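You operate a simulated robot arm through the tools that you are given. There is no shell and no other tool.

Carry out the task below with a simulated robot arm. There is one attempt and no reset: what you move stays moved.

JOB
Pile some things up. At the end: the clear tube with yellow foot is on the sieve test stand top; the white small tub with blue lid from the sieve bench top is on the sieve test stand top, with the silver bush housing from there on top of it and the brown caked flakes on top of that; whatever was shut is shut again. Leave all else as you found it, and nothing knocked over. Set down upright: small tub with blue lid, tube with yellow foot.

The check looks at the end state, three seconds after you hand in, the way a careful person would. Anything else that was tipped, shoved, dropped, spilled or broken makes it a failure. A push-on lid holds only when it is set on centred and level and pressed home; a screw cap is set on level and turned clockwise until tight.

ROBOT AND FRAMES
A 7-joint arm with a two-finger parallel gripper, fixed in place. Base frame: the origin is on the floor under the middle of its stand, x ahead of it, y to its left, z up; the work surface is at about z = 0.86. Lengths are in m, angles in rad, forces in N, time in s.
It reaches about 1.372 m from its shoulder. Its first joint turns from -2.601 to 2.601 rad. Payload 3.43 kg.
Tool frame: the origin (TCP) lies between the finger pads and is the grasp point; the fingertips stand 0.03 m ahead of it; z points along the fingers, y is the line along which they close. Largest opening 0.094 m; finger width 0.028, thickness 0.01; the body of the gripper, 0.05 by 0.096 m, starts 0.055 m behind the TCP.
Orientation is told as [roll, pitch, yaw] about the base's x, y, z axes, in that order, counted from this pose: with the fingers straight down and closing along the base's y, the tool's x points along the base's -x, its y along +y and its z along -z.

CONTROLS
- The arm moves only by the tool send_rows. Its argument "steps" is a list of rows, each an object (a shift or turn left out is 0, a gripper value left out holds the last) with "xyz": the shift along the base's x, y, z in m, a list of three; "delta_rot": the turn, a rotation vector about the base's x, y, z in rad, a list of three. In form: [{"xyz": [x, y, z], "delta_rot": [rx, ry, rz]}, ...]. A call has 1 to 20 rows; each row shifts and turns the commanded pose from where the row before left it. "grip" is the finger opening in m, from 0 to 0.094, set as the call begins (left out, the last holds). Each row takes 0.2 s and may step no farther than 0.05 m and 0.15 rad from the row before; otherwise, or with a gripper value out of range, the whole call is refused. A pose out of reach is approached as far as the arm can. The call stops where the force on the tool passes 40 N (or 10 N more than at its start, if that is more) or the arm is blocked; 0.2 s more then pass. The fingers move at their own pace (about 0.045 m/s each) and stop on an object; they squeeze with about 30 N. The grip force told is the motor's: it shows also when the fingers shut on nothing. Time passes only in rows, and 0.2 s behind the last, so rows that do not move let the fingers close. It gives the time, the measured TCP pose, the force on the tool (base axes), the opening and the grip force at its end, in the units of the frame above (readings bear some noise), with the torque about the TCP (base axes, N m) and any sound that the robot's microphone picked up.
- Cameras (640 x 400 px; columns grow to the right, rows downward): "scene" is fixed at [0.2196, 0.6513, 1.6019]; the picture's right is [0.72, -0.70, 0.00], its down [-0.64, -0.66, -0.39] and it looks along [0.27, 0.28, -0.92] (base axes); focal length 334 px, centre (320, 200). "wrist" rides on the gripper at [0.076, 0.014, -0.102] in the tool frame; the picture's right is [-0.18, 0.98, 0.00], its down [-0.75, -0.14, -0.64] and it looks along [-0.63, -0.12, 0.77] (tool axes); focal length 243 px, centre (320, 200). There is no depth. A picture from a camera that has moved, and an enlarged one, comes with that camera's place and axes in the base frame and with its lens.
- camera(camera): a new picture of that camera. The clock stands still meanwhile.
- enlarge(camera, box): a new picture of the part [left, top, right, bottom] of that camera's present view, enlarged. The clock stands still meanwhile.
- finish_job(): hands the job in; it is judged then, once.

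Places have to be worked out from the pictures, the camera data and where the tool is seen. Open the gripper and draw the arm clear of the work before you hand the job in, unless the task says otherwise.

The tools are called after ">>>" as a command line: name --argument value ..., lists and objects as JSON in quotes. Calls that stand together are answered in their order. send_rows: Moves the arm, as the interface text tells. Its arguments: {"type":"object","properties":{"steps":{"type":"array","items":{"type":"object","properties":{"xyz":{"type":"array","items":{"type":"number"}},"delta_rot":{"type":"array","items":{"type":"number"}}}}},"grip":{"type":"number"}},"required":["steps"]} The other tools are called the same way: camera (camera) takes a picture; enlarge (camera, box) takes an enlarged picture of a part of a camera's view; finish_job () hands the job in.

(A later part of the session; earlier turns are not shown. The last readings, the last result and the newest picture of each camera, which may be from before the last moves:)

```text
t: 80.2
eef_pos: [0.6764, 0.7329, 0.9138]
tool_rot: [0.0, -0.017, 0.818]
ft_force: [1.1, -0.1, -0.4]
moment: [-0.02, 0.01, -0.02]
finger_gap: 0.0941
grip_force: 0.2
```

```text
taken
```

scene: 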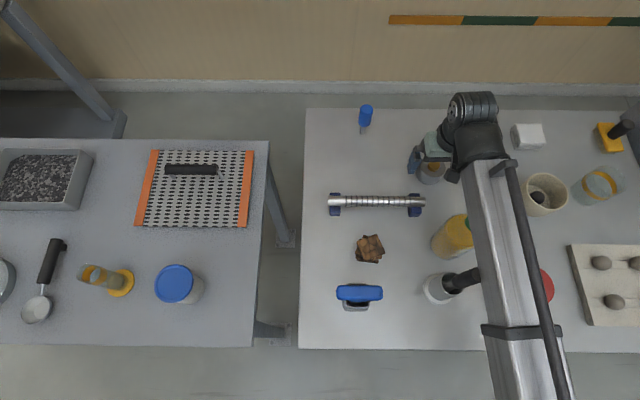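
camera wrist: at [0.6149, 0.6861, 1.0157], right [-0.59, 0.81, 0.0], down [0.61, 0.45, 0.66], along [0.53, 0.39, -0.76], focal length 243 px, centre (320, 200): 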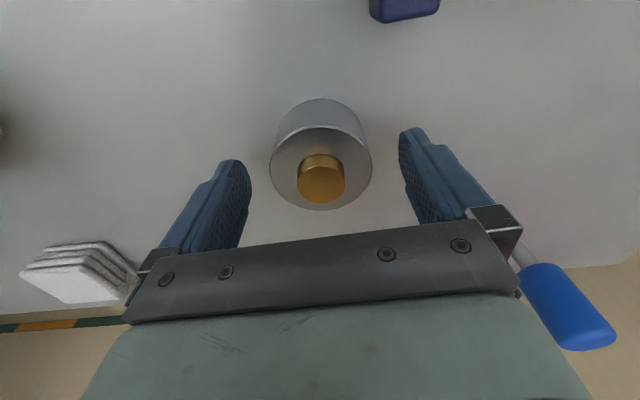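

The arm seems obstructed elsewhere (no tool force): the bottle at (0.57, 0.60) lies right under the forearm/wrist on this bearing. Backing up straight away and inspecting.

>>> send_rows --steps '[{"xyz": [0, 0, 0.02]}, {"xyz": [0, 0, 0.03]}, {"xyz": [0, 0, 0.03]}, {"xyz": [0, 0, 0.03]}, {"xyz": [0, 0, 0.03]}, {"xyz": [0, 0, 0.03]}, {"xyz": [0, 0, 0.03]}, {}]'

>>> camera --camera "scene"

>>> enlarge --camera "scene" --box '[340, 90, 540, 330]'

```text
t: 82.0
eef_pos: [0.6788, 0.7368, 1.0978]
tool_rot: [-0.001, -0.001, 0.819]
ft_force: [-0.1, -0.1, 0.7]
moment: [-0.02, -0.02, 0.0]
finger_gap: 0.094
grip_force: 0.1
```

```text
taken
```

scene: 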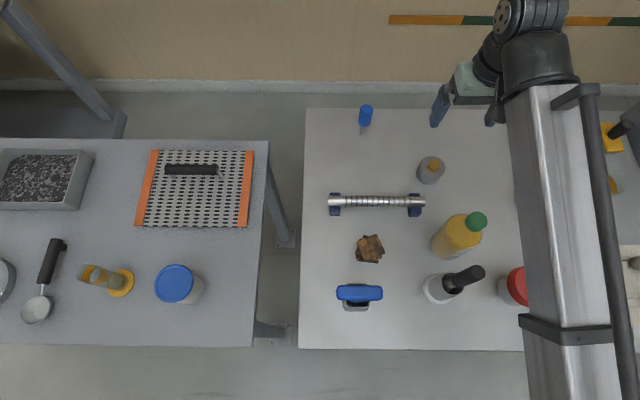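

```text
1.67 times, centred on (440, 210) of scene
camera zoom: at [0.2196, 0.6513, 1.6019], right [0.72, -0.7, 0.0], down [-0.64, -0.66, -0.39], along [0.27, 0.28, -0.92], focal length 557 px, centre (120, 183)
```

zoom: 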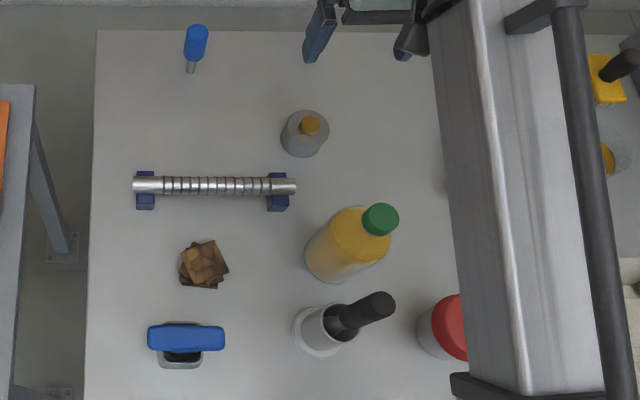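

Bottle and everything else look unmoved (cap at the same pixel as before). The forearm clears the bottle cap only down to about TCP z≈0.92, so I'll grasp the housing by its upper part, descending to 0.935 and checking tracking.

>>> send_rows --steps '[{"xyz": [0, 0, -0.03]}, {"xyz": [0, 0, -0.03]}, {"xyz": [0, 0, -0.03]}, {"xyz": [0, 0, -0.03]}, {"xyz": [0, 0, -0.02]}, {"xyz": [0, 0, -0.012]}, {"xyz": [0, 0, -0.008]}, {}, {}]'

>>> camera --camera "wrist"

>>> enlarge --camera "scene" --box '[400, 80, 560, 280]'

```text
t: 84.0
eef_pos: [0.6776, 0.736, 0.9378]
tool_rot: [-0.001, -0.002, 0.82]
ft_force: [0.2, 0.8, -0.1]
moment: [0.01, 0.03, 0.0]
finger_gap: 0.0941
grip_force: 0.0
```

```text
taken
camera wrist: at [0.6165, 0.6901, 1.0399], right [-0.59, 0.81, 0.0], down [0.62, 0.45, 0.64], along [0.52, 0.38, -0.77], focal length 243 px, centre (320, 200)
```

wrist: 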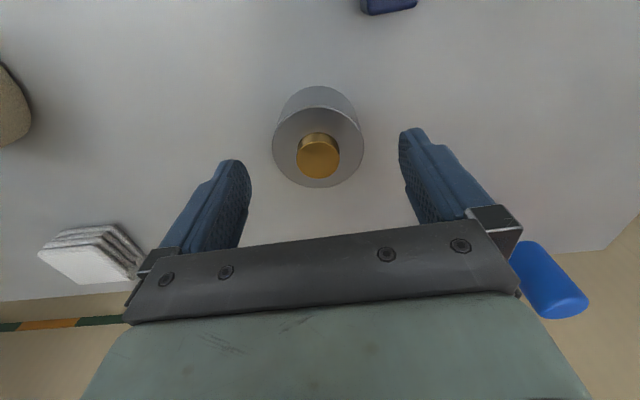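

```text
2.00 times, centred on (480, 180) of scene
camera zoom: at [0.2196, 0.6513, 1.6019], right [0.72, -0.7, 0.0], down [-0.64, -0.66, -0.39], along [0.27, 0.28, -0.92], focal length 669 px, centre (0, 240)
```

zoom: 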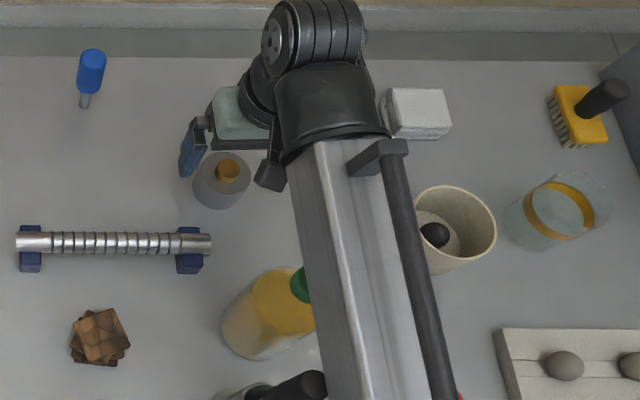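

Tracking fine at 0.938. Enlarging to refine housing centre and top height.

>>> enlarge --camera "wrist" --box '[220, 60, 420, 220]'

```text
2.50 times, centred on (320, 140) of wrist
camera zoom: at [0.6165, 0.6901, 1.0399], right [-0.59, 0.81, 0.0], down [0.62, 0.45, 0.64], along [0.52, 0.38, -0.77], focal length 606 px, centre (320, 350)
```

zoom: 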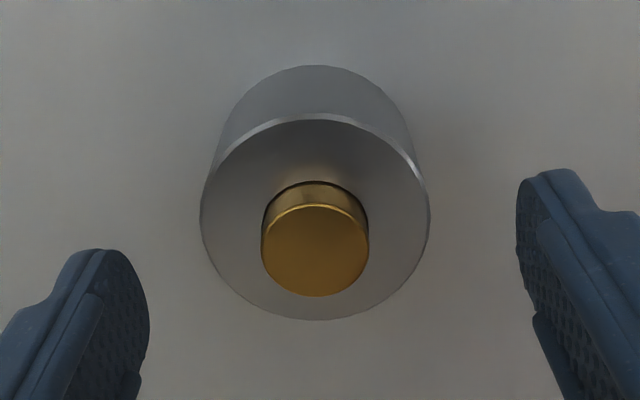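

Housing top ≈0.898, centred within 1 mm. The forearm also passes near the pestle standing in the mortar (top ≈1.06), so I'll go down only in small steps, watching that the pose tracks.

>>> send_rows --steps '[{"xyz": [0, 0, -0.004]}, {"xyz": [0, 0, -0.004]}, {}, {}]'

>>> enlarge --camera "scene" --box '[400, 160, 560, 320]'

```text
t: 85.0
eef_pos: [0.6776, 0.7364, 0.93]
tool_rot: [0.001, -0.001, 0.818]
ft_force: [-0.7, -0.2, 0.3]
moment: [-0.02, 0.01, 0.0]
finger_gap: 0.0939
grip_force: 0.1
```

```text
2.50 times, centred on (480, 240) of scene
camera zoom: at [0.2196, 0.6513, 1.6019], right [0.72, -0.7, 0.0], down [-0.64, -0.66, -0.39], along [0.27, 0.28, -0.92], focal length 836 px, centre (-80, 100)
```

zoom: 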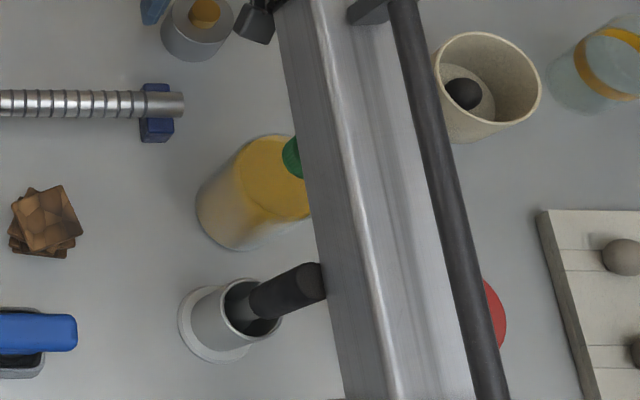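

Still tracking at 0.930, forearm beside the cap/pestle. Contact earlier came at ≈0.914, so I'll stop at ≈0.920 and check tracking there.

>>> send_rows --steps '[{"xyz": [0, 0, -0.003]}, {"xyz": [0, 0, -0.003]}, {}, {}]'

>>> send_rows --steps '[{"xyz": [0, 0, -0.002]}, {"xyz": [0, 0, -0.001]}, {}, {}]'

>>> camera --camera "wrist"

>>> enlarge --camera "scene" --box '[400, 160, 560, 320]'

```text
t: 86.0
eef_pos: [0.6779, 0.7347, 0.9265]
tool_rot: [0.0, -0.002, 0.818]
ft_force: [-0.3, 0.9, -0.6]
moment: [0.02, -0.03, 0.03]
finger_gap: 0.094
grip_force: 0.0
```

```text
t: 87.0
eef_pos: [0.6781, 0.7356, 0.9233]
tool_rot: [0.0, -0.003, 0.819]
ft_force: [-0.2, -0.3, 0.7]
moment: [-0.01, 0.01, -0.02]
finger_gap: 0.0939
grip_force: 0.1
```

```text
taken
camera wrist: at [0.6167, 0.6891, 1.0255], right [-0.59, 0.81, 0.0], down [0.62, 0.45, 0.64], along [0.52, 0.38, -0.76], focal length 243 px, centre (320, 200)
```

wrist: 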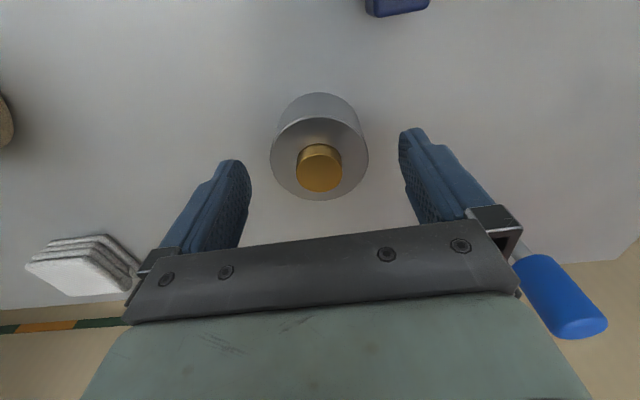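

```text
2.50 times, centred on (480, 240) of scene
camera zoom: at [0.2196, 0.6513, 1.6019], right [0.72, -0.7, 0.0], down [-0.64, -0.66, -0.39], along [0.27, 0.28, -0.92], focal length 836 px, centre (-80, 100)
```

zoom: 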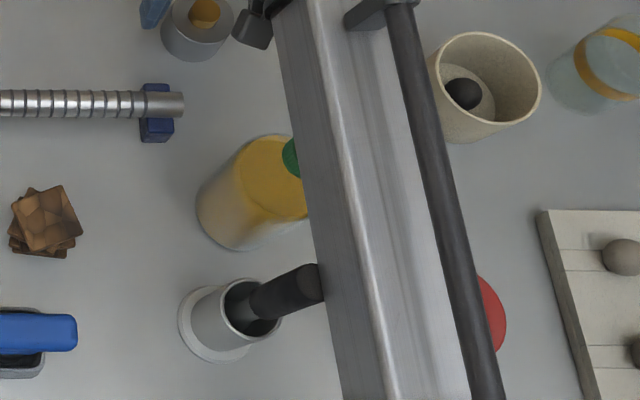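

Pose readings start deviating (+3 mm, pitch −0.003) below ≈0.928: the forearm is just touching the bottle cap/pestle on this bearing. I'll back up and instead turn the hand 90° (closing radially) so I can lean it ~15° sideways about its closing axis, moving the forearm off those objects.

>>> send_rows --steps '[{"xyz": [0, 0, 0.02]}, {"xyz": [0, 0, 0.03]}, {"xyz": [0, 0, 0.03]}, {"xyz": [0, 0, 0.03]}, {"xyz": [0, 0, 0.03], "delta_rot": [0, 0, -0.1]}, {"delta_rot": [0, 0, -0.12]}, {"delta_rot": [0, 0, -0.12]}, {"delta_rot": [0, 0, -0.12]}, {"delta_rot": [0, 0, -0.12]}, {"delta_rot": [0, 0, -0.12]}, {"delta_rot": [0, 0, -0.12]}, {"delta_rot": [0, 0, -0.12]}, {"delta_rot": [0, 0, -0.12]}, {"delta_rot": [0, 0, -0.12]}, {"delta_rot": [0, 0, -0.12]}, {"delta_rot": [0, 0, -0.12]}, {"delta_rot": [0, 0, -0.12]}, {"delta_rot": [0, 0, -0.03]}, {}]'

>>> camera --camera "wrist"

>>> enlarge --camera "scene" --box '[310, 180, 470, 340]'

>>> camera --camera "scene"

```text
t: 91.0
eef_pos: [0.6781, 0.7349, 1.0614]
tool_rot: [0.0, -0.002, -0.753]
ft_force: [0.4, -0.3, -0.7]
moment: [-0.03, -0.02, 0.01]
finger_gap: 0.094
grip_force: 0.1
```

```text
taken
camera wrist: at [0.6334, 0.798, 1.1635], right [0.81, 0.59, 0.0], down [0.45, -0.62, 0.64], along [0.38, -0.52, -0.77], focal length 243 px, centre (320, 200)
```

wrist: 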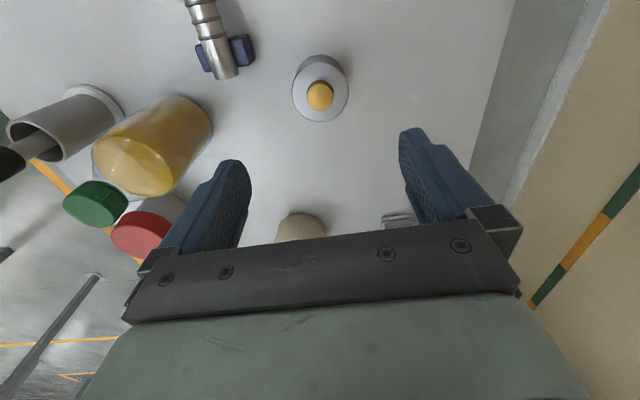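

```text
2.50 times, centred on (390, 260) of scene
camera zoom: at [0.2196, 0.6513, 1.6019], right [0.72, -0.7, 0.0], down [-0.64, -0.66, -0.39], along [0.27, 0.28, -0.92], focal length 836 px, centre (145, 50)
```

zoom: 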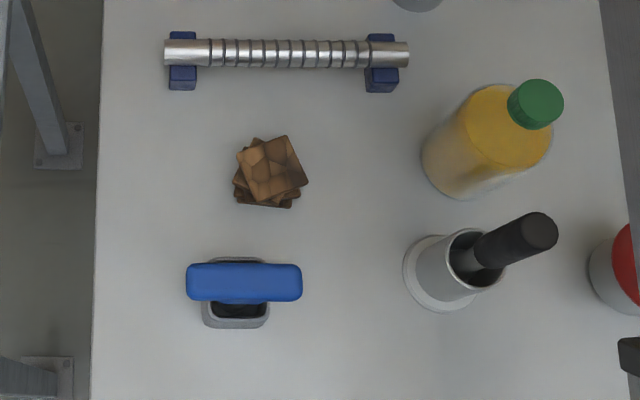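

```text
taken
```

scene: 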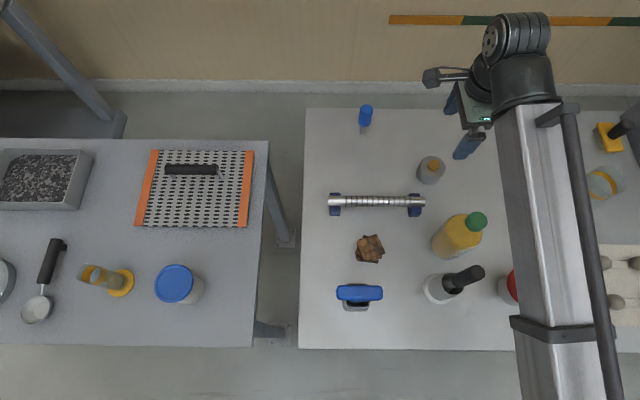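

Bottle, mortar and pestle are exactly where they were. The 90° turn worked; now leaning the hand 15° about its closing axis so the wrist shifts away from the bottle side.

>>> send_rows --steps '[{"delta_rot": [0.0448, 0.0478, 0]}, {"delta_rot": [0.0448, 0.0478, 0]}, {"delta_rot": [0.0448, 0.0478, 0]}, {"delta_rot": [0.0448, 0.0478, 0]}, {"xyz": [0.003, -0.003, -0.02]}, {"xyz": [0, 0, -0.03]}, {"xyz": [0, 0, -0.03]}, {}]'

>>> camera --camera "wrist"

>>> enlarge --camera "scene" --box '[400, 80, 600, 320]'

```text
t: 92.8
eef_pos: [0.6799, 0.7327, 0.9809]
tool_rot: [-0.001, 0.261, -0.752]
ft_force: [0.1, 0.5, 0.3]
moment: [0.0, 0.02, -0.03]
finger_gap: 0.0939
grip_force: 0.1
```

```text
taken
camera wrist: at [0.6579, 0.7755, 1.099], right [0.8, 0.6, -0.05], down [0.56, -0.71, 0.43], along [0.22, -0.37, -0.9], focal length 243 px, centre (320, 200)
```

wrist: 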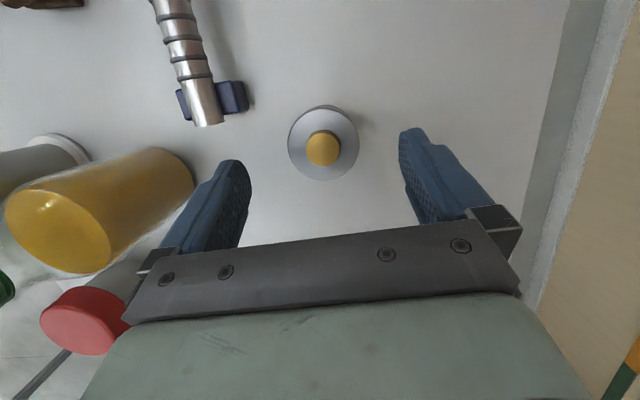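

```text
1.67 times, centred on (500, 200) of scene
camera zoom: at [0.2196, 0.6513, 1.6019], right [0.72, -0.7, 0.0], down [-0.64, -0.66, -0.39], along [0.27, 0.28, -0.92], focal length 557 px, centre (20, 200)
```

zoom: 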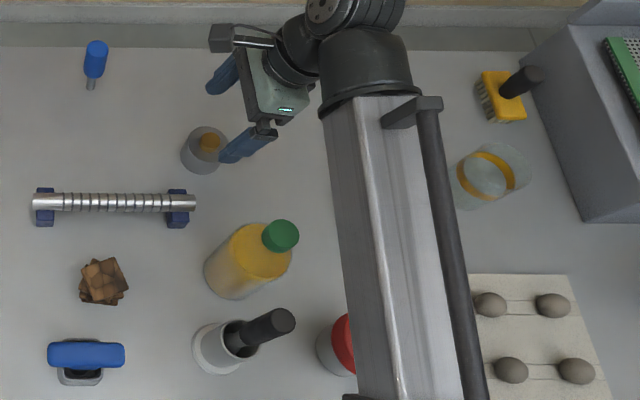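

Lean is in place (pitch 0.261) and the forearm now lies well to the right of cap and pestle. Descending in stages while checking tracking.

>>> send_rows --steps '[{"xyz": [0, 0, -0.02]}, {"xyz": [0, 0, -0.02]}, {}, {}]'

>>> enlarge --camera "scene" --box '[400, 80, 600, 320]'

>>> camera --camera "wrist"

```text
t: 93.8
eef_pos: [0.6824, 0.7327, 0.9412]
tool_rot: [0.001, 0.263, -0.753]
ft_force: [-0.1, -0.4, 0.2]
moment: [-0.02, 0.06, 0.02]
finger_gap: 0.094
grip_force: 0.0
```

```text
1.67 times, centred on (500, 200) of scene
camera zoom: at [0.2196, 0.6513, 1.6019], right [0.72, -0.7, 0.0], down [-0.64, -0.66, -0.39], along [0.27, 0.28, -0.92], focal length 557 px, centre (20, 200)
```

zoom: 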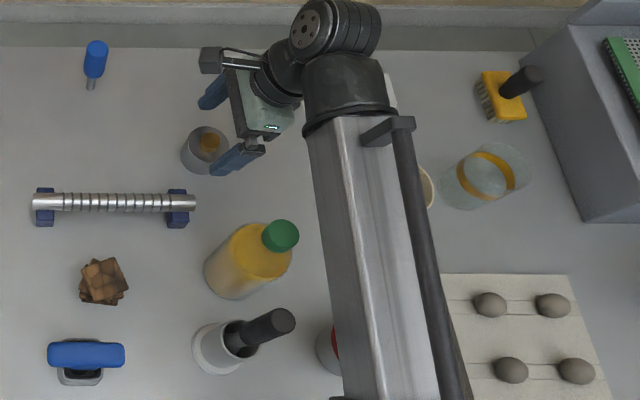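

```text
taken
camera wrist: at [0.6584, 0.7748, 1.0605], right [0.8, 0.6, -0.05], down [0.56, -0.71, 0.43], along [0.22, -0.37, -0.9], focal length 243 px, centre (320, 200)
```

wrist: 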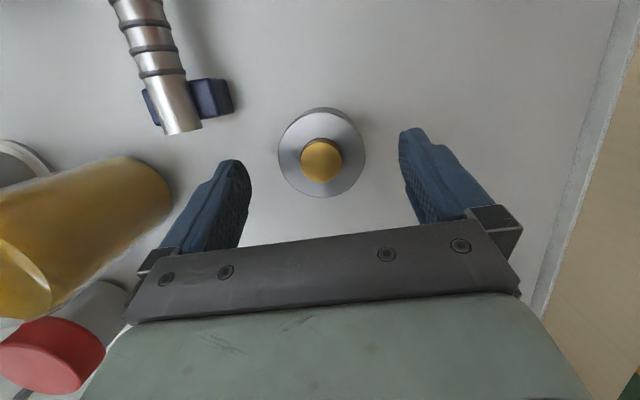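

Clear of cap and pestle. Continuing down to ≈0.90 with a 2 mm centring correction.

>>> send_rows --steps '[{"xyz": [-0.002, 0.0015, -0.012]}, {"xyz": [0, 0, -0.01]}, {}, {}]'

>>> send_rows --steps '[{"xyz": [0, 0, -0.008]}, {"xyz": [0, 0, -0.006]}, {}, {}]'

>>> camera --camera "wrist"

>>> enlarge --camera "scene" --box '[400, 80, 600, 320]'

```text
t: 94.8
eef_pos: [0.6799, 0.7343, 0.9195]
tool_rot: [0.001, 0.261, -0.752]
ft_force: [0.1, -0.1, 0.0]
moment: [-0.05, 0.0, -0.04]
finger_gap: 0.094
grip_force: 0.1
```

```text
t: 95.8
eef_pos: [0.6806, 0.7337, 0.9055]
tool_rot: [-0.001, 0.262, -0.753]
ft_force: [0.0, 0.5, 0.5]
moment: [0.05, 0.01, 0.04]
finger_gap: 0.0942
grip_force: 0.1
```

```text
taken
camera wrist: at [0.656, 0.7767, 1.0242], right [0.8, 0.6, -0.05], down [0.56, -0.71, 0.43], along [0.22, -0.37, -0.9], focal length 243 px, centre (320, 200)
```

wrist: 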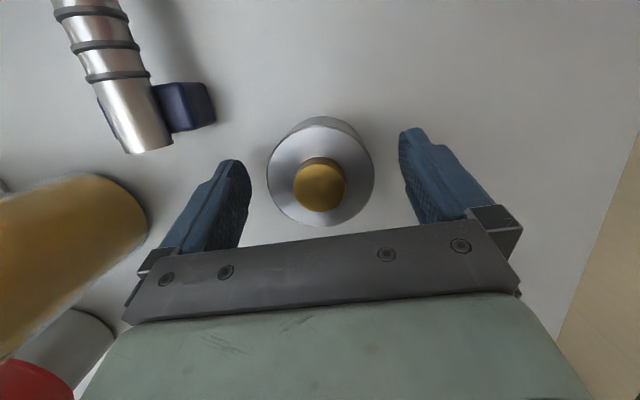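

```text
1.67 times, centred on (500, 200) of scene
camera zoom: at [0.2196, 0.6513, 1.6019], right [0.72, -0.7, 0.0], down [-0.64, -0.66, -0.39], along [0.27, 0.28, -0.92], focal length 557 px, centre (20, 200)
```

zoom: 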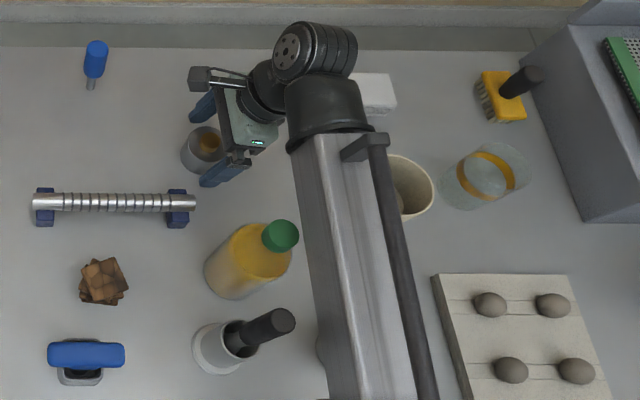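

Tracking exactly; forearm free of everything. Lowering 5 mm more and closing on the housing.

>>> send_rows --steps '[{"xyz": [0, 0, -0.003]}, {"xyz": [0, 0, -0.002]}, {}]'

>>> send_rows --grip 0.045 --steps '[{}, {}, {}, {}]'

>>> camera --camera "wrist"

```text
t: 96.6
eef_pos: [0.6801, 0.7342, 0.9002]
tool_rot: [-0.001, 0.261, -0.752]
ft_force: [-0.2, -0.4, -0.2]
moment: [0.0, -0.02, 0.0]
finger_gap: 0.0942
grip_force: 0.0
```

```text
t: 97.6
eef_pos: [0.6801, 0.7339, 0.9011]
tool_rot: [0.0, 0.262, -0.752]
ft_force: [0.9, 0.4, 0.0]
moment: [-0.04, 0.05, -0.05]
finger_gap: 0.0596
grip_force: 29.7
```

```text
taken
camera wrist: at [0.6562, 0.7765, 1.0193], right [0.8, 0.6, -0.05], down [0.56, -0.71, 0.43], along [0.22, -0.37, -0.9], focal length 243 px, centre (320, 200)
```

wrist: 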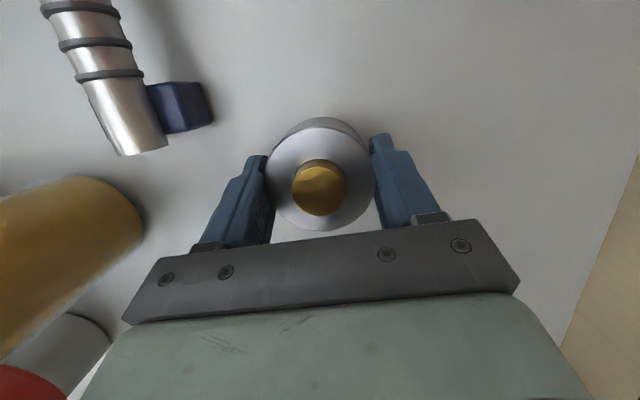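

Gripped at 0.0596. Enlarging to measure where the housing sits along the fingers before lifting.

>>> enlarge --camera "wrist" --box '[240, 100, 400, 240]'

```text
2.86 times, centred on (320, 170) of wrist
camera zoom: at [0.6562, 0.7765, 1.0193], right [0.8, 0.6, -0.05], down [0.56, -0.71, 0.43], along [0.22, -0.37, -0.9], focal length 693 px, centre (320, 286)
```

zoom: 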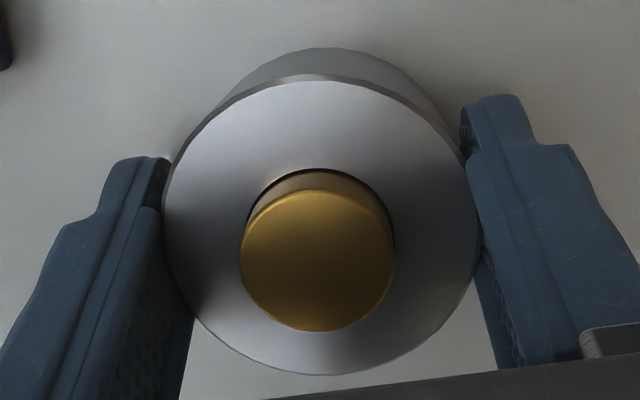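

Housing axis is within ~1.5 mm of the tool axis. Lifting slowly to z≈1.10.

>>> send_rows --steps '[{"xyz": [0, 0, 0.003]}, {"xyz": [0, 0, 0.006]}, {"xyz": [0, 0, 0.011]}, {"xyz": [0, 0, 0.02]}, {"xyz": [0, 0, 0.03]}, {"xyz": [0, 0, 0.03]}, {"xyz": [0, 0, 0.03]}, {"xyz": [0, 0, 0.03]}, {"xyz": [0, 0, 0.025]}, {"xyz": [0, 0, 0.015]}, {}]'

>>> camera --camera "wrist"

>>> camera --camera "scene"

```text
t: 100.0
eef_pos: [0.6789, 0.7343, 1.0994]
tool_rot: [-0.001, 0.261, -0.754]
ft_force: [0.2, 0.1, -4.9]
moment: [-0.01, -0.02, 0.03]
finger_gap: 0.0597
grip_force: 30.0
```

```text
taken
camera wrist: at [0.6553, 0.7767, 1.2171], right [0.8, 0.6, -0.05], down [0.56, -0.71, 0.43], along [0.22, -0.37, -0.9], focal length 243 px, centre (320, 200)
```

wrist: 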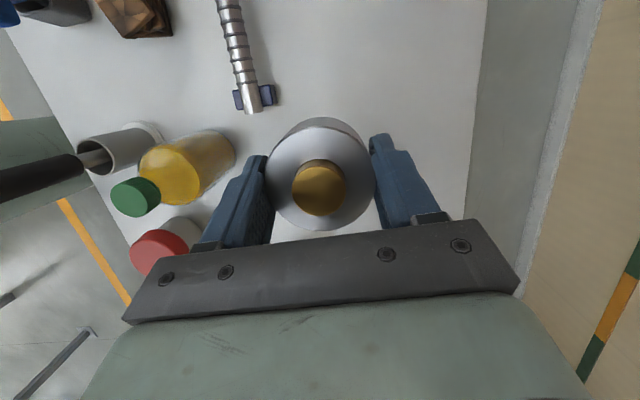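

```text
taken
```

scene: 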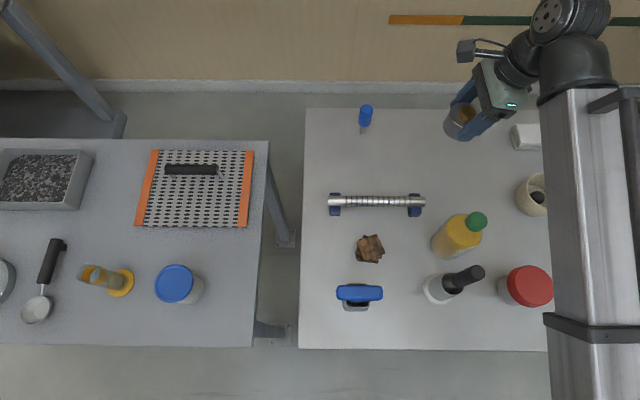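

Housing lifted cleanly (~0.5 kg), still upright, nothing disturbed. Carrying it over to the tub with the same lean.

>>> send_rows --steps '[{"xyz": [-0.0156, 0.0114, 0], "delta_rot": [0, 0, 0.0193]}, {"xyz": [-0.0157, 0.0115, 0], "delta_rot": [0, 0, 0.0193]}, {"xyz": [-0.032, 0.0214, 0], "delta_rot": [0, 0, 0.0386]}, {"xyz": [-0.0327, 0.0203, 0], "delta_rot": [0, 0, 0.0386]}, {"xyz": [-0.0333, 0.0187, 0], "delta_rot": [0, 0, 0.0386]}, {"xyz": [-0.0339, 0.0173, 0], "delta_rot": [0, 0, 0.0386]}, {"xyz": [-0.0345, 0.0161, 0], "delta_rot": [0, 0, 0.0386]}, {"xyz": [-0.035, 0.0146, 0], "delta_rot": [0, 0, 0.0386]}, {"xyz": [-0.0352, 0.0132, 0], "delta_rot": [0, 0, 0.0386]}, {"xyz": [-0.0356, 0.0117, 0], "delta_rot": [0, 0, 0.0386]}, {"xyz": [-0.0361, 0.0104, 0], "delta_rot": [0, 0, 0.0386]}, {"xyz": [-0.0361, 0.0088, 0], "delta_rot": [0, 0, 0.0386]}, {"xyz": [-0.0364, 0.0075, 0], "delta_rot": [0, 0, 0.0386]}, {"xyz": [-0.0365, 0.0061, 0], "delta_rot": [0, 0, 0.0386]}, {"xyz": [-0.0366, 0.0044, 0], "delta_rot": [0, 0, 0.0386]}, {"xyz": [-0.0364, 0.0031, 0], "delta_rot": [0, 0, 0.0386]}, {"xyz": [-0.0365, 0.0017, 0], "delta_rot": [0, 0, 0.0386]}, {"xyz": [-0.0182, 0.0001, 0], "delta_rot": [0, 0, 0.0193]}, {"xyz": [-0.0182, 0.0001, 0], "delta_rot": [0, 0, 0.0193]}, {}]'

>>> camera --camera "wrist"

>>> camera --camera "scene"

```text
t: 104.2
eef_pos: [0.0855, 0.9304, 1.1007]
tool_rot: [0.0, 0.264, -0.095]
ft_force: [-0.4, -0.9, -6.4]
moment: [0.02, -0.03, 0.03]
finger_gap: 0.0598
grip_force: 29.9
```

```text
taken
camera wrist: at [0.0413, 0.949, 1.2195], right [0.27, 0.96, -0.05], down [0.88, -0.23, 0.43], along [0.4, -0.16, -0.9], focal length 243 px, centre (320, 200)
```

wrist: 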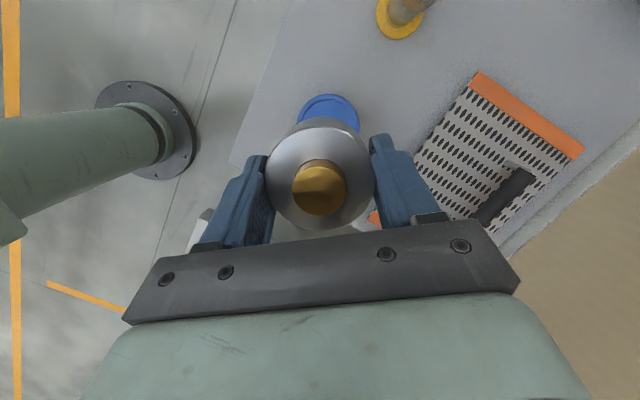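

```text
taken
```

scene: 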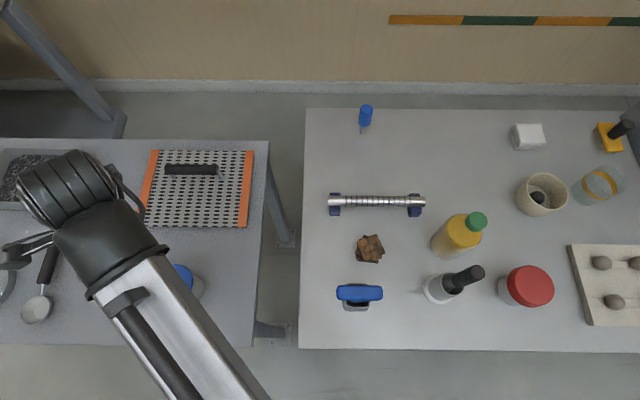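

Lid is visible just behind the housing as predicted. Enlarging and re-reading to fine-tune the alignment.

>>> enlarge --camera "wrist" --box '[240, 80, 400, 240]'

>>> send_rows --steps '[{"xyz": [0, 0, -0.02]}, {"xyz": [0, 0, -0.03]}, {"xyz": [0, 0, -0.02]}, {}]'

>>> enlarge --camera "wrist" --box '[240, 80, 400, 240]'

```text
2.50 times, centred on (320, 160) of wrist
camera zoom: at [0.0413, 0.949, 1.2195], right [0.27, 0.96, -0.05], down [0.88, -0.23, 0.43], along [0.4, -0.16, -0.9], focal length 606 px, centre (320, 300)
```

zoom: 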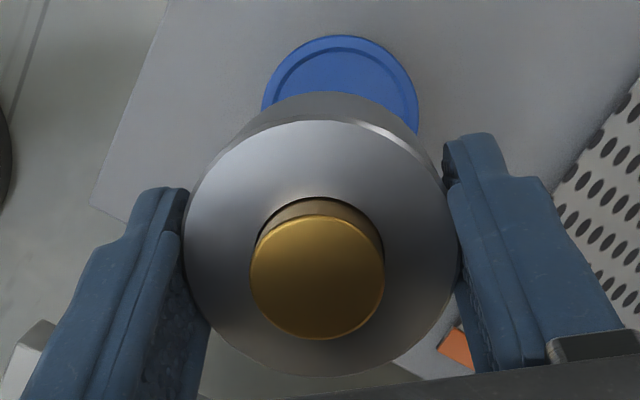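

```text
t: 105.2
eef_pos: [0.0861, 0.9323, 1.0301]
tool_rot: [0.0, 0.263, -0.096]
ft_force: [-0.3, 1.3, -6.2]
moment: [0.0, -0.01, 0.01]
finger_gap: 0.0596
grip_force: 29.6
```

```text
2.50 times, centred on (320, 160) of wrist
camera zoom: at [0.041, 0.9495, 1.1488], right [0.27, 0.96, -0.05], down [0.88, -0.23, 0.43], along [0.4, -0.16, -0.9], focal length 606 px, centre (320, 300)
```

zoom: 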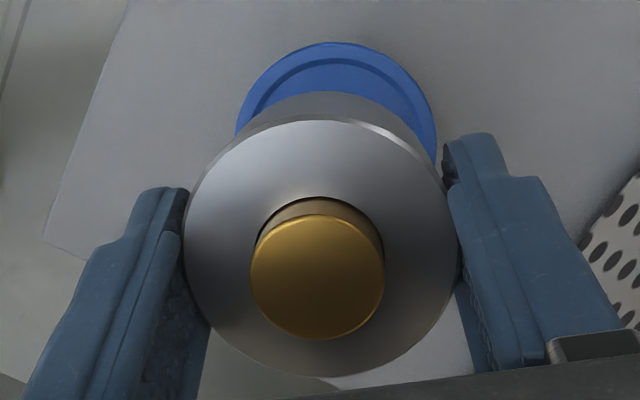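

Alignment within ~1.5 mm. Applying a 1 mm correction and descending to just above the lid (expected contact ≈0.9545).

>>> send_rows --steps '[{"xyz": [-0.0012, 0.0012, -0.015]}, {"xyz": [0, 0, -0.02]}, {"xyz": [0, 0, -0.015]}, {"xyz": [0, 0, -0.01]}, {"xyz": [0, 0, -0.005]}, {}]'

>>> camera --camera "wrist"

>>> enlarge --camera "scene" --box '[80, 200, 280, 340]'

```text
t: 106.6
eef_pos: [0.0833, 0.9328, 0.9642]
tool_rot: [0.0, 0.261, -0.096]
ft_force: [0.5, -0.2, -5.9]
moment: [-0.02, 0.0, -0.03]
finger_gap: 0.06
grip_force: 30.1
```

```text
taken
camera wrist: at [0.0392, 0.9512, 1.083], right [0.27, 0.96, -0.05], down [0.88, -0.23, 0.43], along [0.4, -0.16, -0.9], focal length 243 px, centre (320, 200)
```

wrist: 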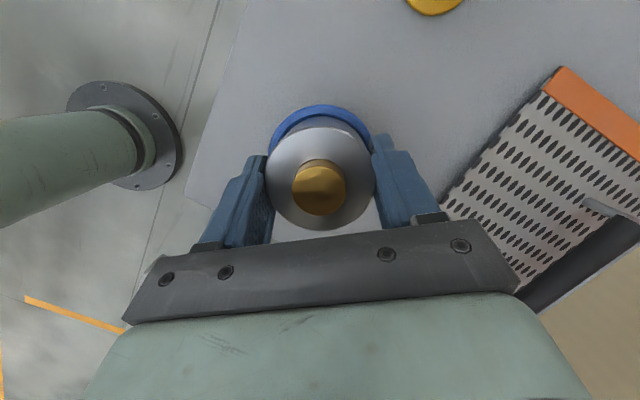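

```text
2.86 times, centred on (180, 270) of scene
camera zoom: at [0.2196, 0.6513, 1.6019], right [0.72, -0.7, 0.0], down [-0.64, -0.66, -0.39], along [0.27, 0.28, -0.92], focal length 956 px, centre (720, 0)
```

zoom: 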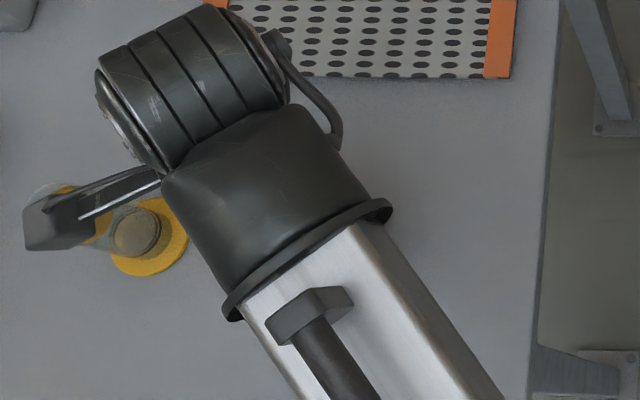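

Close above the lid now; a last alignment check with the enlarged wrist view.

>>> enlarge --camera "wrist" --box '[240, 80, 400, 240]'

```text
2.50 times, centred on (320, 160) of wrist
camera zoom: at [0.0392, 0.9512, 1.083], right [0.27, 0.96, -0.05], down [0.88, -0.23, 0.43], along [0.4, -0.16, -0.9], focal length 606 px, centre (320, 300)
```

zoom: 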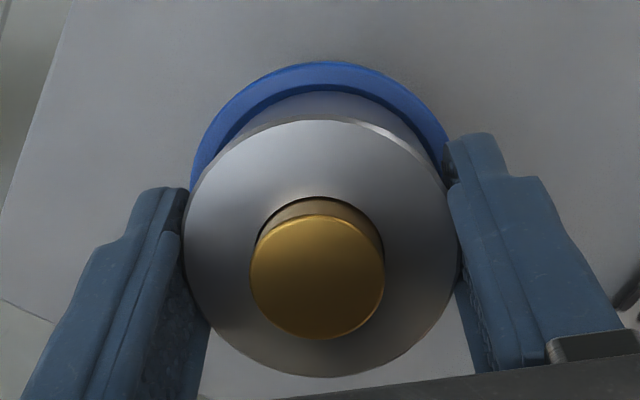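

Good alignment. Creeping down to make contact with the lid.

>>> send_rows --steps '[{"xyz": [0, 0, -0.003]}, {"xyz": [0, 0, -0.003]}, {}]'

>>> send_rows --steps '[{"xyz": [0, 0, -0.0015]}, {"xyz": [0, 0, -0.0015]}, {}]'

```text
t: 107.4
eef_pos: [0.0836, 0.9317, 0.9609]
tool_rot: [0.003, 0.263, -0.094]
ft_force: [3.6, -3.4, 28.9]
moment: [-0.17, -0.09, 0.08]
finger_gap: 0.0593
grip_force: 29.8
```

```text
t: 107.8
eef_pos: [0.0838, 0.9346, 0.9619]
tool_rot: [0.003, 0.264, -0.093]
ft_force: [0.8, -5.1, 12.8]
moment: [-0.23, 0.01, 0.01]
finger_gap: 0.0598
grip_force: 30.3
stopped in row 2: the force on the tool passed its limit at 42 N (the readings are from after the stop); the commanded pose is now the measured one
```

Contact at ≈0.961 (lid top thus ≈0.92, tub 0.10 tall – consistent). Checking the view before releasing.

>>> enlarge --camera "wrist" --box '[240, 80, 400, 240]'

>>> camera --camera "wrist"

```text
2.50 times, centred on (320, 160) of wrist
camera zoom: at [0.0395, 0.9515, 1.0795], right [0.27, 0.96, -0.04], down [0.88, -0.23, 0.42], along [0.4, -0.15, -0.91], focal length 606 px, centre (320, 300)
```

zoom: 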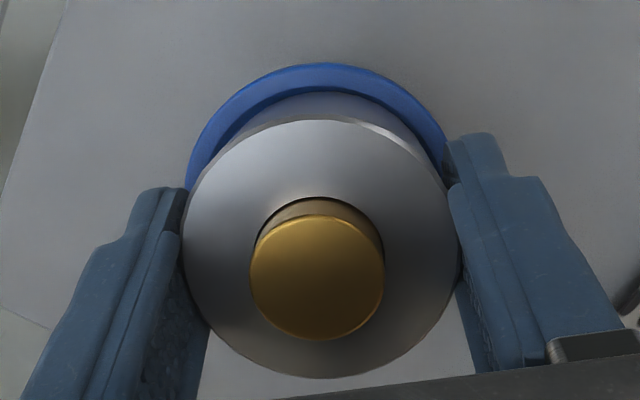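

```text
taken
camera wrist: at [0.0395, 0.9515, 1.0795], right [0.27, 0.96, -0.04], down [0.88, -0.23, 0.42], along [0.4, -0.15, -0.91], focal length 243 px, centre (320, 200)
```

wrist: 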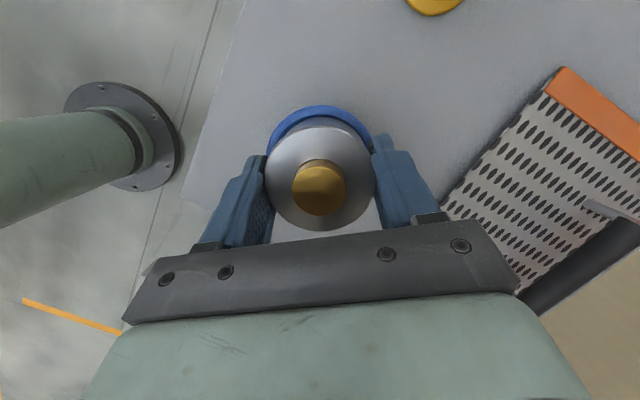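

The housing sits ~4 mm toward −x of the lid centre. I'll lift 5 mm, shift +4 mm in x and set it down again.

>>> send_rows --steps '[{"xyz": [0, 0, 0.003]}, {"xyz": [0, 0, 0.004]}, {"xyz": [0.004, -0.0006, 0]}, {}, {}]'

>>> enlarge --camera "wrist" --box '[240, 80, 400, 240]'

```text
t: 109.0
eef_pos: [0.088, 0.9335, 0.9668]
tool_rot: [0.005, 0.263, -0.096]
ft_force: [-0.1, 0.0, -5.9]
moment: [0.02, 0.0, 0.01]
finger_gap: 0.0595
grip_force: 29.7
```

```text
2.50 times, centred on (320, 160) of wrist
camera zoom: at [0.043, 0.9525, 1.0844], right [0.27, 0.96, -0.04], down [0.88, -0.23, 0.42], along [0.4, -0.15, -0.9], focal length 606 px, centre (320, 300)
```

zoom: 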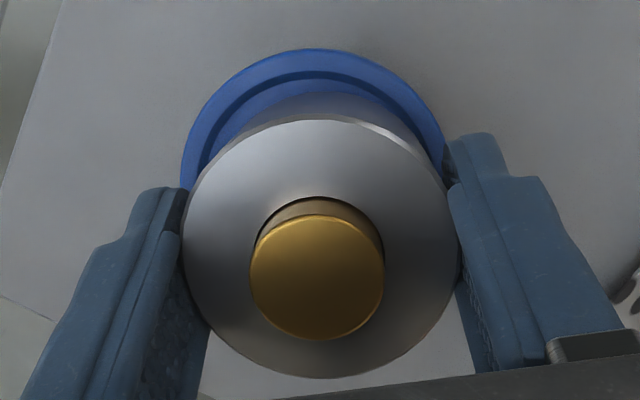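

Radially aligned now; a ~2 mm y offset remains. Shifting −2 mm in y and lowering to contact.

>>> send_rows --steps '[{"xyz": [0, -0.002, 0]}, {"xyz": [0, 0, -0.002]}, {}]'

>>> enlarge --camera "wrist" --box '[240, 80, 400, 240]'

>>> send_rows --steps '[{"xyz": [0, 0, -0.002]}, {}]'

```text
t: 109.8
eef_pos: [0.0879, 0.9316, 0.9638]
tool_rot: [0.003, 0.264, -0.094]
ft_force: [-0.2, 1.0, -5.7]
moment: [0.0, -0.01, 0.0]
finger_gap: 0.0593
grip_force: 29.8
```

```text
2.50 times, centred on (320, 160) of wrist
camera zoom: at [0.0429, 0.9503, 1.0826], right [0.27, 0.96, -0.04], down [0.88, -0.23, 0.42], along [0.4, -0.15, -0.9], focal length 606 px, centre (320, 300)
```

zoom: 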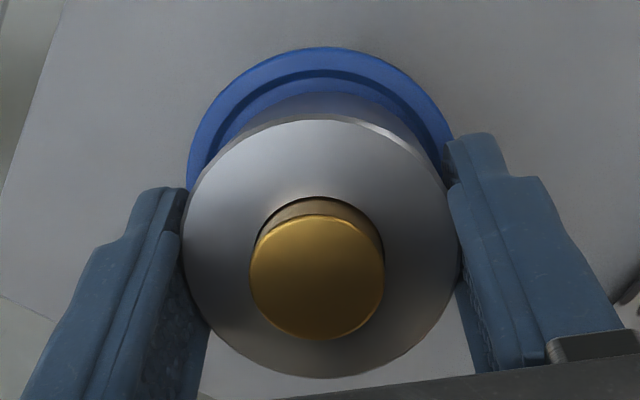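

```text
t: 110.4
eef_pos: [0.0872, 0.9323, 0.9625]
tool_rot: [0.002, 0.264, -0.093]
ft_force: [0.3, 0.6, -5.9]
moment: [0.0, 0.0, 0.0]
finger_gap: 0.0596
grip_force: 30.3
```

Well centred now. Continuing down gently to contact.

>>> send_rows --steps '[{"xyz": [0, 0, -0.0015]}, {}]'

>>> send_rows --steps '[{"xyz": [0, 0, -0.001]}, {}]'

```text
t: 111.0
eef_pos: [0.0871, 0.9322, 0.9607]
tool_rot: [0.002, 0.264, -0.093]
ft_force: [1.6, -0.4, 0.5]
moment: [0.1, 0.05, 0.01]
finger_gap: 0.0597
grip_force: 30.3
```

```text
t: 111.6
eef_pos: [0.0861, 0.9316, 0.9601]
tool_rot: [0.004, 0.264, -0.095]
ft_force: [0.4, 3.4, 11.3]
moment: [0.09, 0.23, 0.01]
finger_gap: 0.0596
grip_force: 30.0
```

Housing rests on the lid (11 N). Opening the fingers.

>>> send_rows --grip 0.09 --steps '[{}, {}, {}, {}]'

>>> camera --camera "wrist"

```text
t: 112.6
eef_pos: [0.086, 0.9318, 0.9597]
tool_rot: [0.004, 0.263, -0.095]
ft_force: [-0.3, -1.1, 0.4]
moment: [0.0, 0.0, 0.02]
finger_gap: 0.0899
grip_force: 0.0
```

```text
taken
camera wrist: at [0.0429, 0.9496, 1.0785], right [0.27, 0.96, -0.04], down [0.88, -0.23, 0.42], along [0.4, -0.15, -0.9], focal length 243 px, centre (320, 200)
```

wrist: 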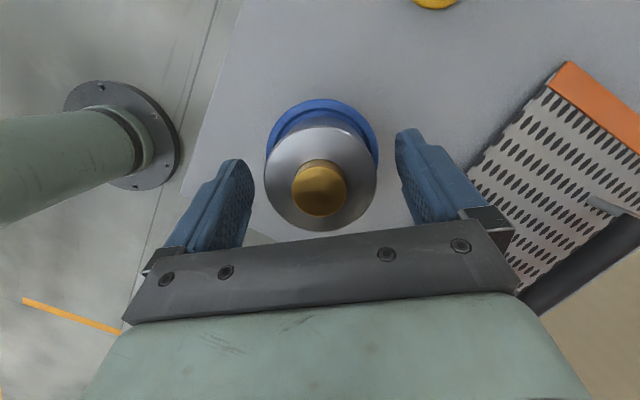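

Housing is released and stays put. Rising straight up and checking the stack.

>>> send_rows --steps '[{"xyz": [0, 0, 0.01]}, {"xyz": [0, 0, 0.02]}, {"xyz": [0, 0, 0.03]}, {"xyz": [0, 0, 0.03]}, {"xyz": [0, 0, 0.03]}, {"xyz": [0, 0, 0.03]}, {}]'

>>> camera --camera "wrist"

>>> enlarge --camera "wrist" --box '[240, 60, 400, 200]'

>>> enlarge --camera "scene" --box '[80, 200, 280, 340]'

```text
t: 114.2
eef_pos: [0.088, 0.9314, 1.1089]
tool_rot: [0.003, 0.264, -0.094]
ft_force: [-0.6, -0.2, -0.5]
moment: [0.01, 0.03, -0.03]
finger_gap: 0.0901
grip_force: 0.1
```

```text
taken
camera wrist: at [0.0436, 0.9489, 1.2283], right [0.27, 0.96, -0.04], down [0.88, -0.23, 0.42], along [0.4, -0.15, -0.9], focal length 243 px, centre (320, 200)
```

wrist: 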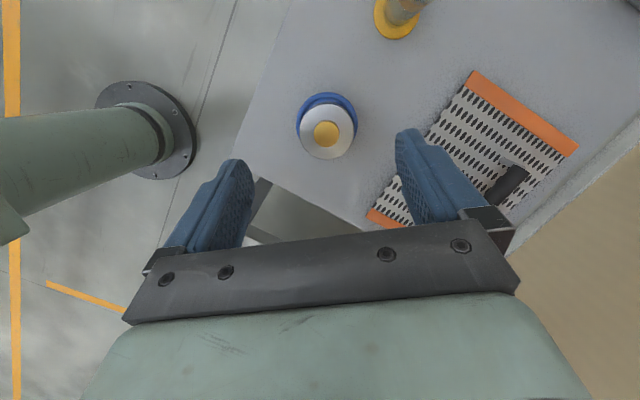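

```text
2.86 times, centred on (320, 130) of wrist
camera zoom: at [0.0436, 0.9489, 1.2283], right [0.27, 0.96, -0.04], down [0.88, -0.23, 0.42], along [0.4, -0.15, -0.9], focal length 693 px, centre (320, 400)
```

zoom: 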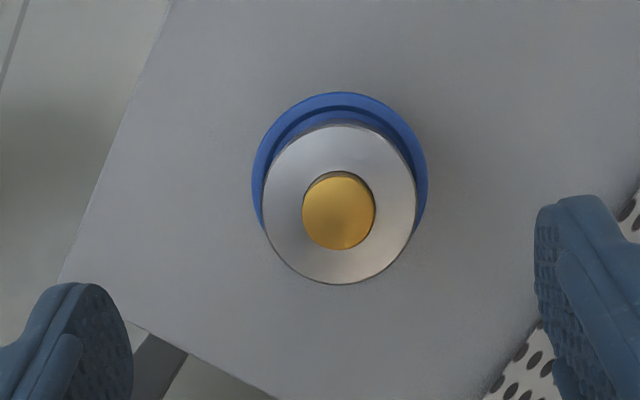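

```text
2.86 times, centred on (180, 270) of scene
camera zoom: at [0.2196, 0.6513, 1.6019], right [0.72, -0.7, 0.0], down [-0.64, -0.66, -0.39], along [0.27, 0.28, -0.92], focal length 956 px, centre (720, 0)
```

zoom: 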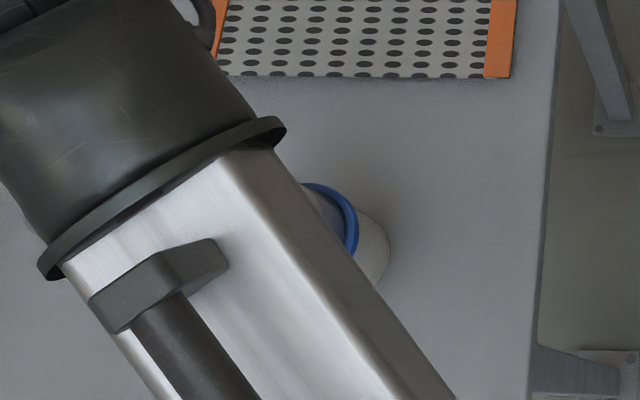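

Housing sits centred on the lid. Next: straighten the hand and move over the flakes at ≈(0.433, 0.714) for a close look.

>>> send_rows --steps '[{"delta_rot": [-0.00626, -0.0657, 0]}, {"delta_rot": [-0.00626, -0.0657, 0]}, {"delta_rot": [-0.00626, -0.0657, 0]}, {"delta_rot": [-0.00626, -0.0657, 0]}, {"xyz": [0.0325, -0.0109, 0], "delta_rot": [0, 0, -0.0377]}, {"xyz": [0.0335, -0.0122, 0], "delta_rot": [0, 0, -0.0377]}, {"xyz": [0.0327, -0.0134, 0], "delta_rot": [0, 0, -0.0377]}, {"xyz": [0.0318, -0.0146, 0], "delta_rot": [0, 0, -0.0377]}, {"xyz": [0.0311, -0.0156, 0], "delta_rot": [0, 0, -0.0377]}, {"xyz": [0.0301, -0.0168, 0], "delta_rot": [0, 0, -0.0377]}, {"xyz": [0.0294, -0.0177, 0], "delta_rot": [0, 0, -0.0377]}, {"xyz": [0.0283, -0.0189, 0], "delta_rot": [0, 0, -0.0377]}, {"xyz": [0.0274, -0.0197, 0], "delta_rot": [0, 0, -0.0377]}, {"xyz": [0.0263, -0.0206, 0], "delta_rot": [0, 0, -0.0377]}, {"xyz": [0.0253, -0.0215, 0], "delta_rot": [0, 0, -0.0377]}, {"xyz": [0.0243, -0.0223, 0], "delta_rot": [0, 0, -0.0377]}, {}]'

>>> camera --camera "wrist"

>>> camera --camera "scene"

```text
t: 117.8
eef_pos: [0.4384, 0.7275, 1.1077]
tool_rot: [0.003, -0.002, -0.55]
ft_force: [0.0, 0.7, -0.7]
moment: [0.01, -0.03, -0.02]
finger_gap: 0.0901
grip_force: 0.1
```

```text
taken
camera wrist: at [0.3821, 0.7789, 1.2105], right [0.67, 0.74, 0.0], down [0.57, -0.51, 0.64], along [0.48, -0.43, -0.77], focal length 243 px, centre (320, 200)
```

wrist: 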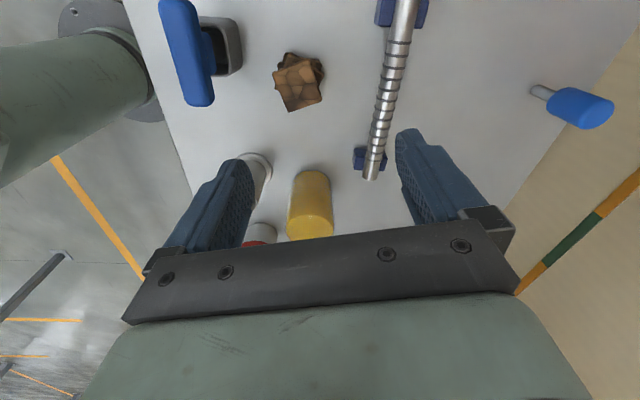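

```text
taken
```

scene: 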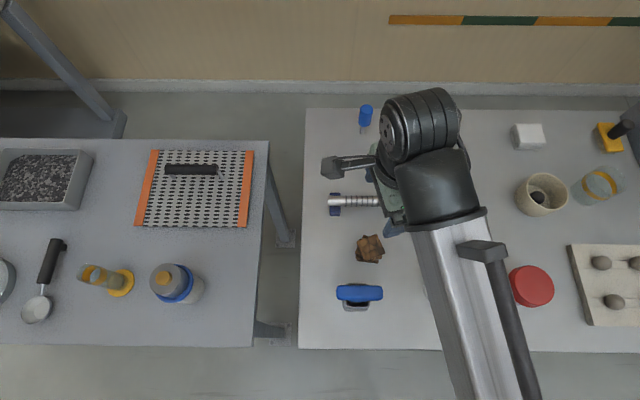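

Stack on B looks good. Enlarging the flakes in both views to determine position, height and orientation.

>>> enlarge --camera "wrist" --box '[250, 30, 350, 130]'

>>> enlarge --camera "scene" --box '[340, 220, 400, 280]'

```text
4.00 times, centred on (300, 80) of wrist
camera zoom: at [0.3821, 0.7789, 1.2105], right [0.67, 0.74, 0.0], down [0.57, -0.51, 0.64], along [0.48, -0.43, -0.77], focal length 970 px, centre (400, 680)
```

zoom: 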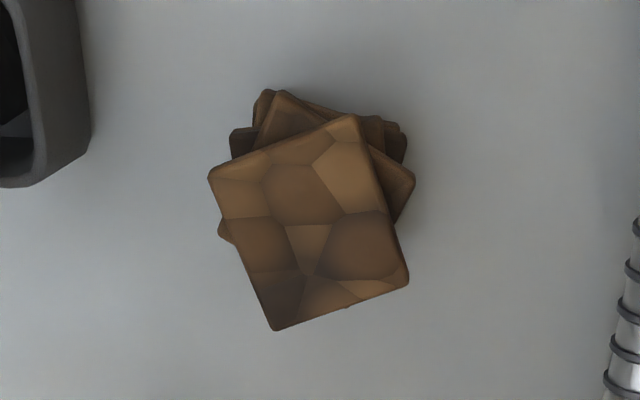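

```text
6.67 times, centred on (370, 250) of scene
camera zoom: at [0.2196, 0.6513, 1.6019], right [0.72, -0.7, 0.0], down [-0.64, -0.66, -0.39], along [0.27, 0.28, -0.92], focal length 2230 px, centre (-13, -133)
```

zoom: 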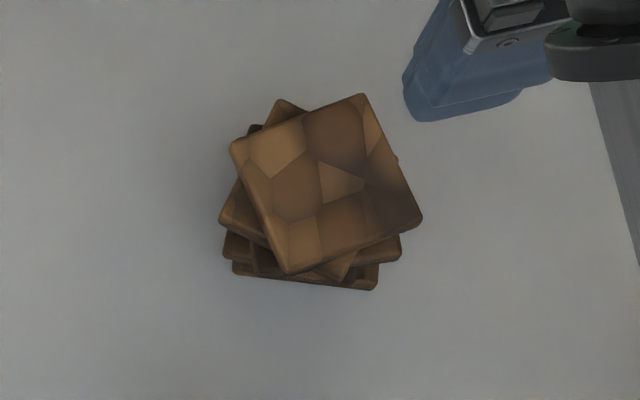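

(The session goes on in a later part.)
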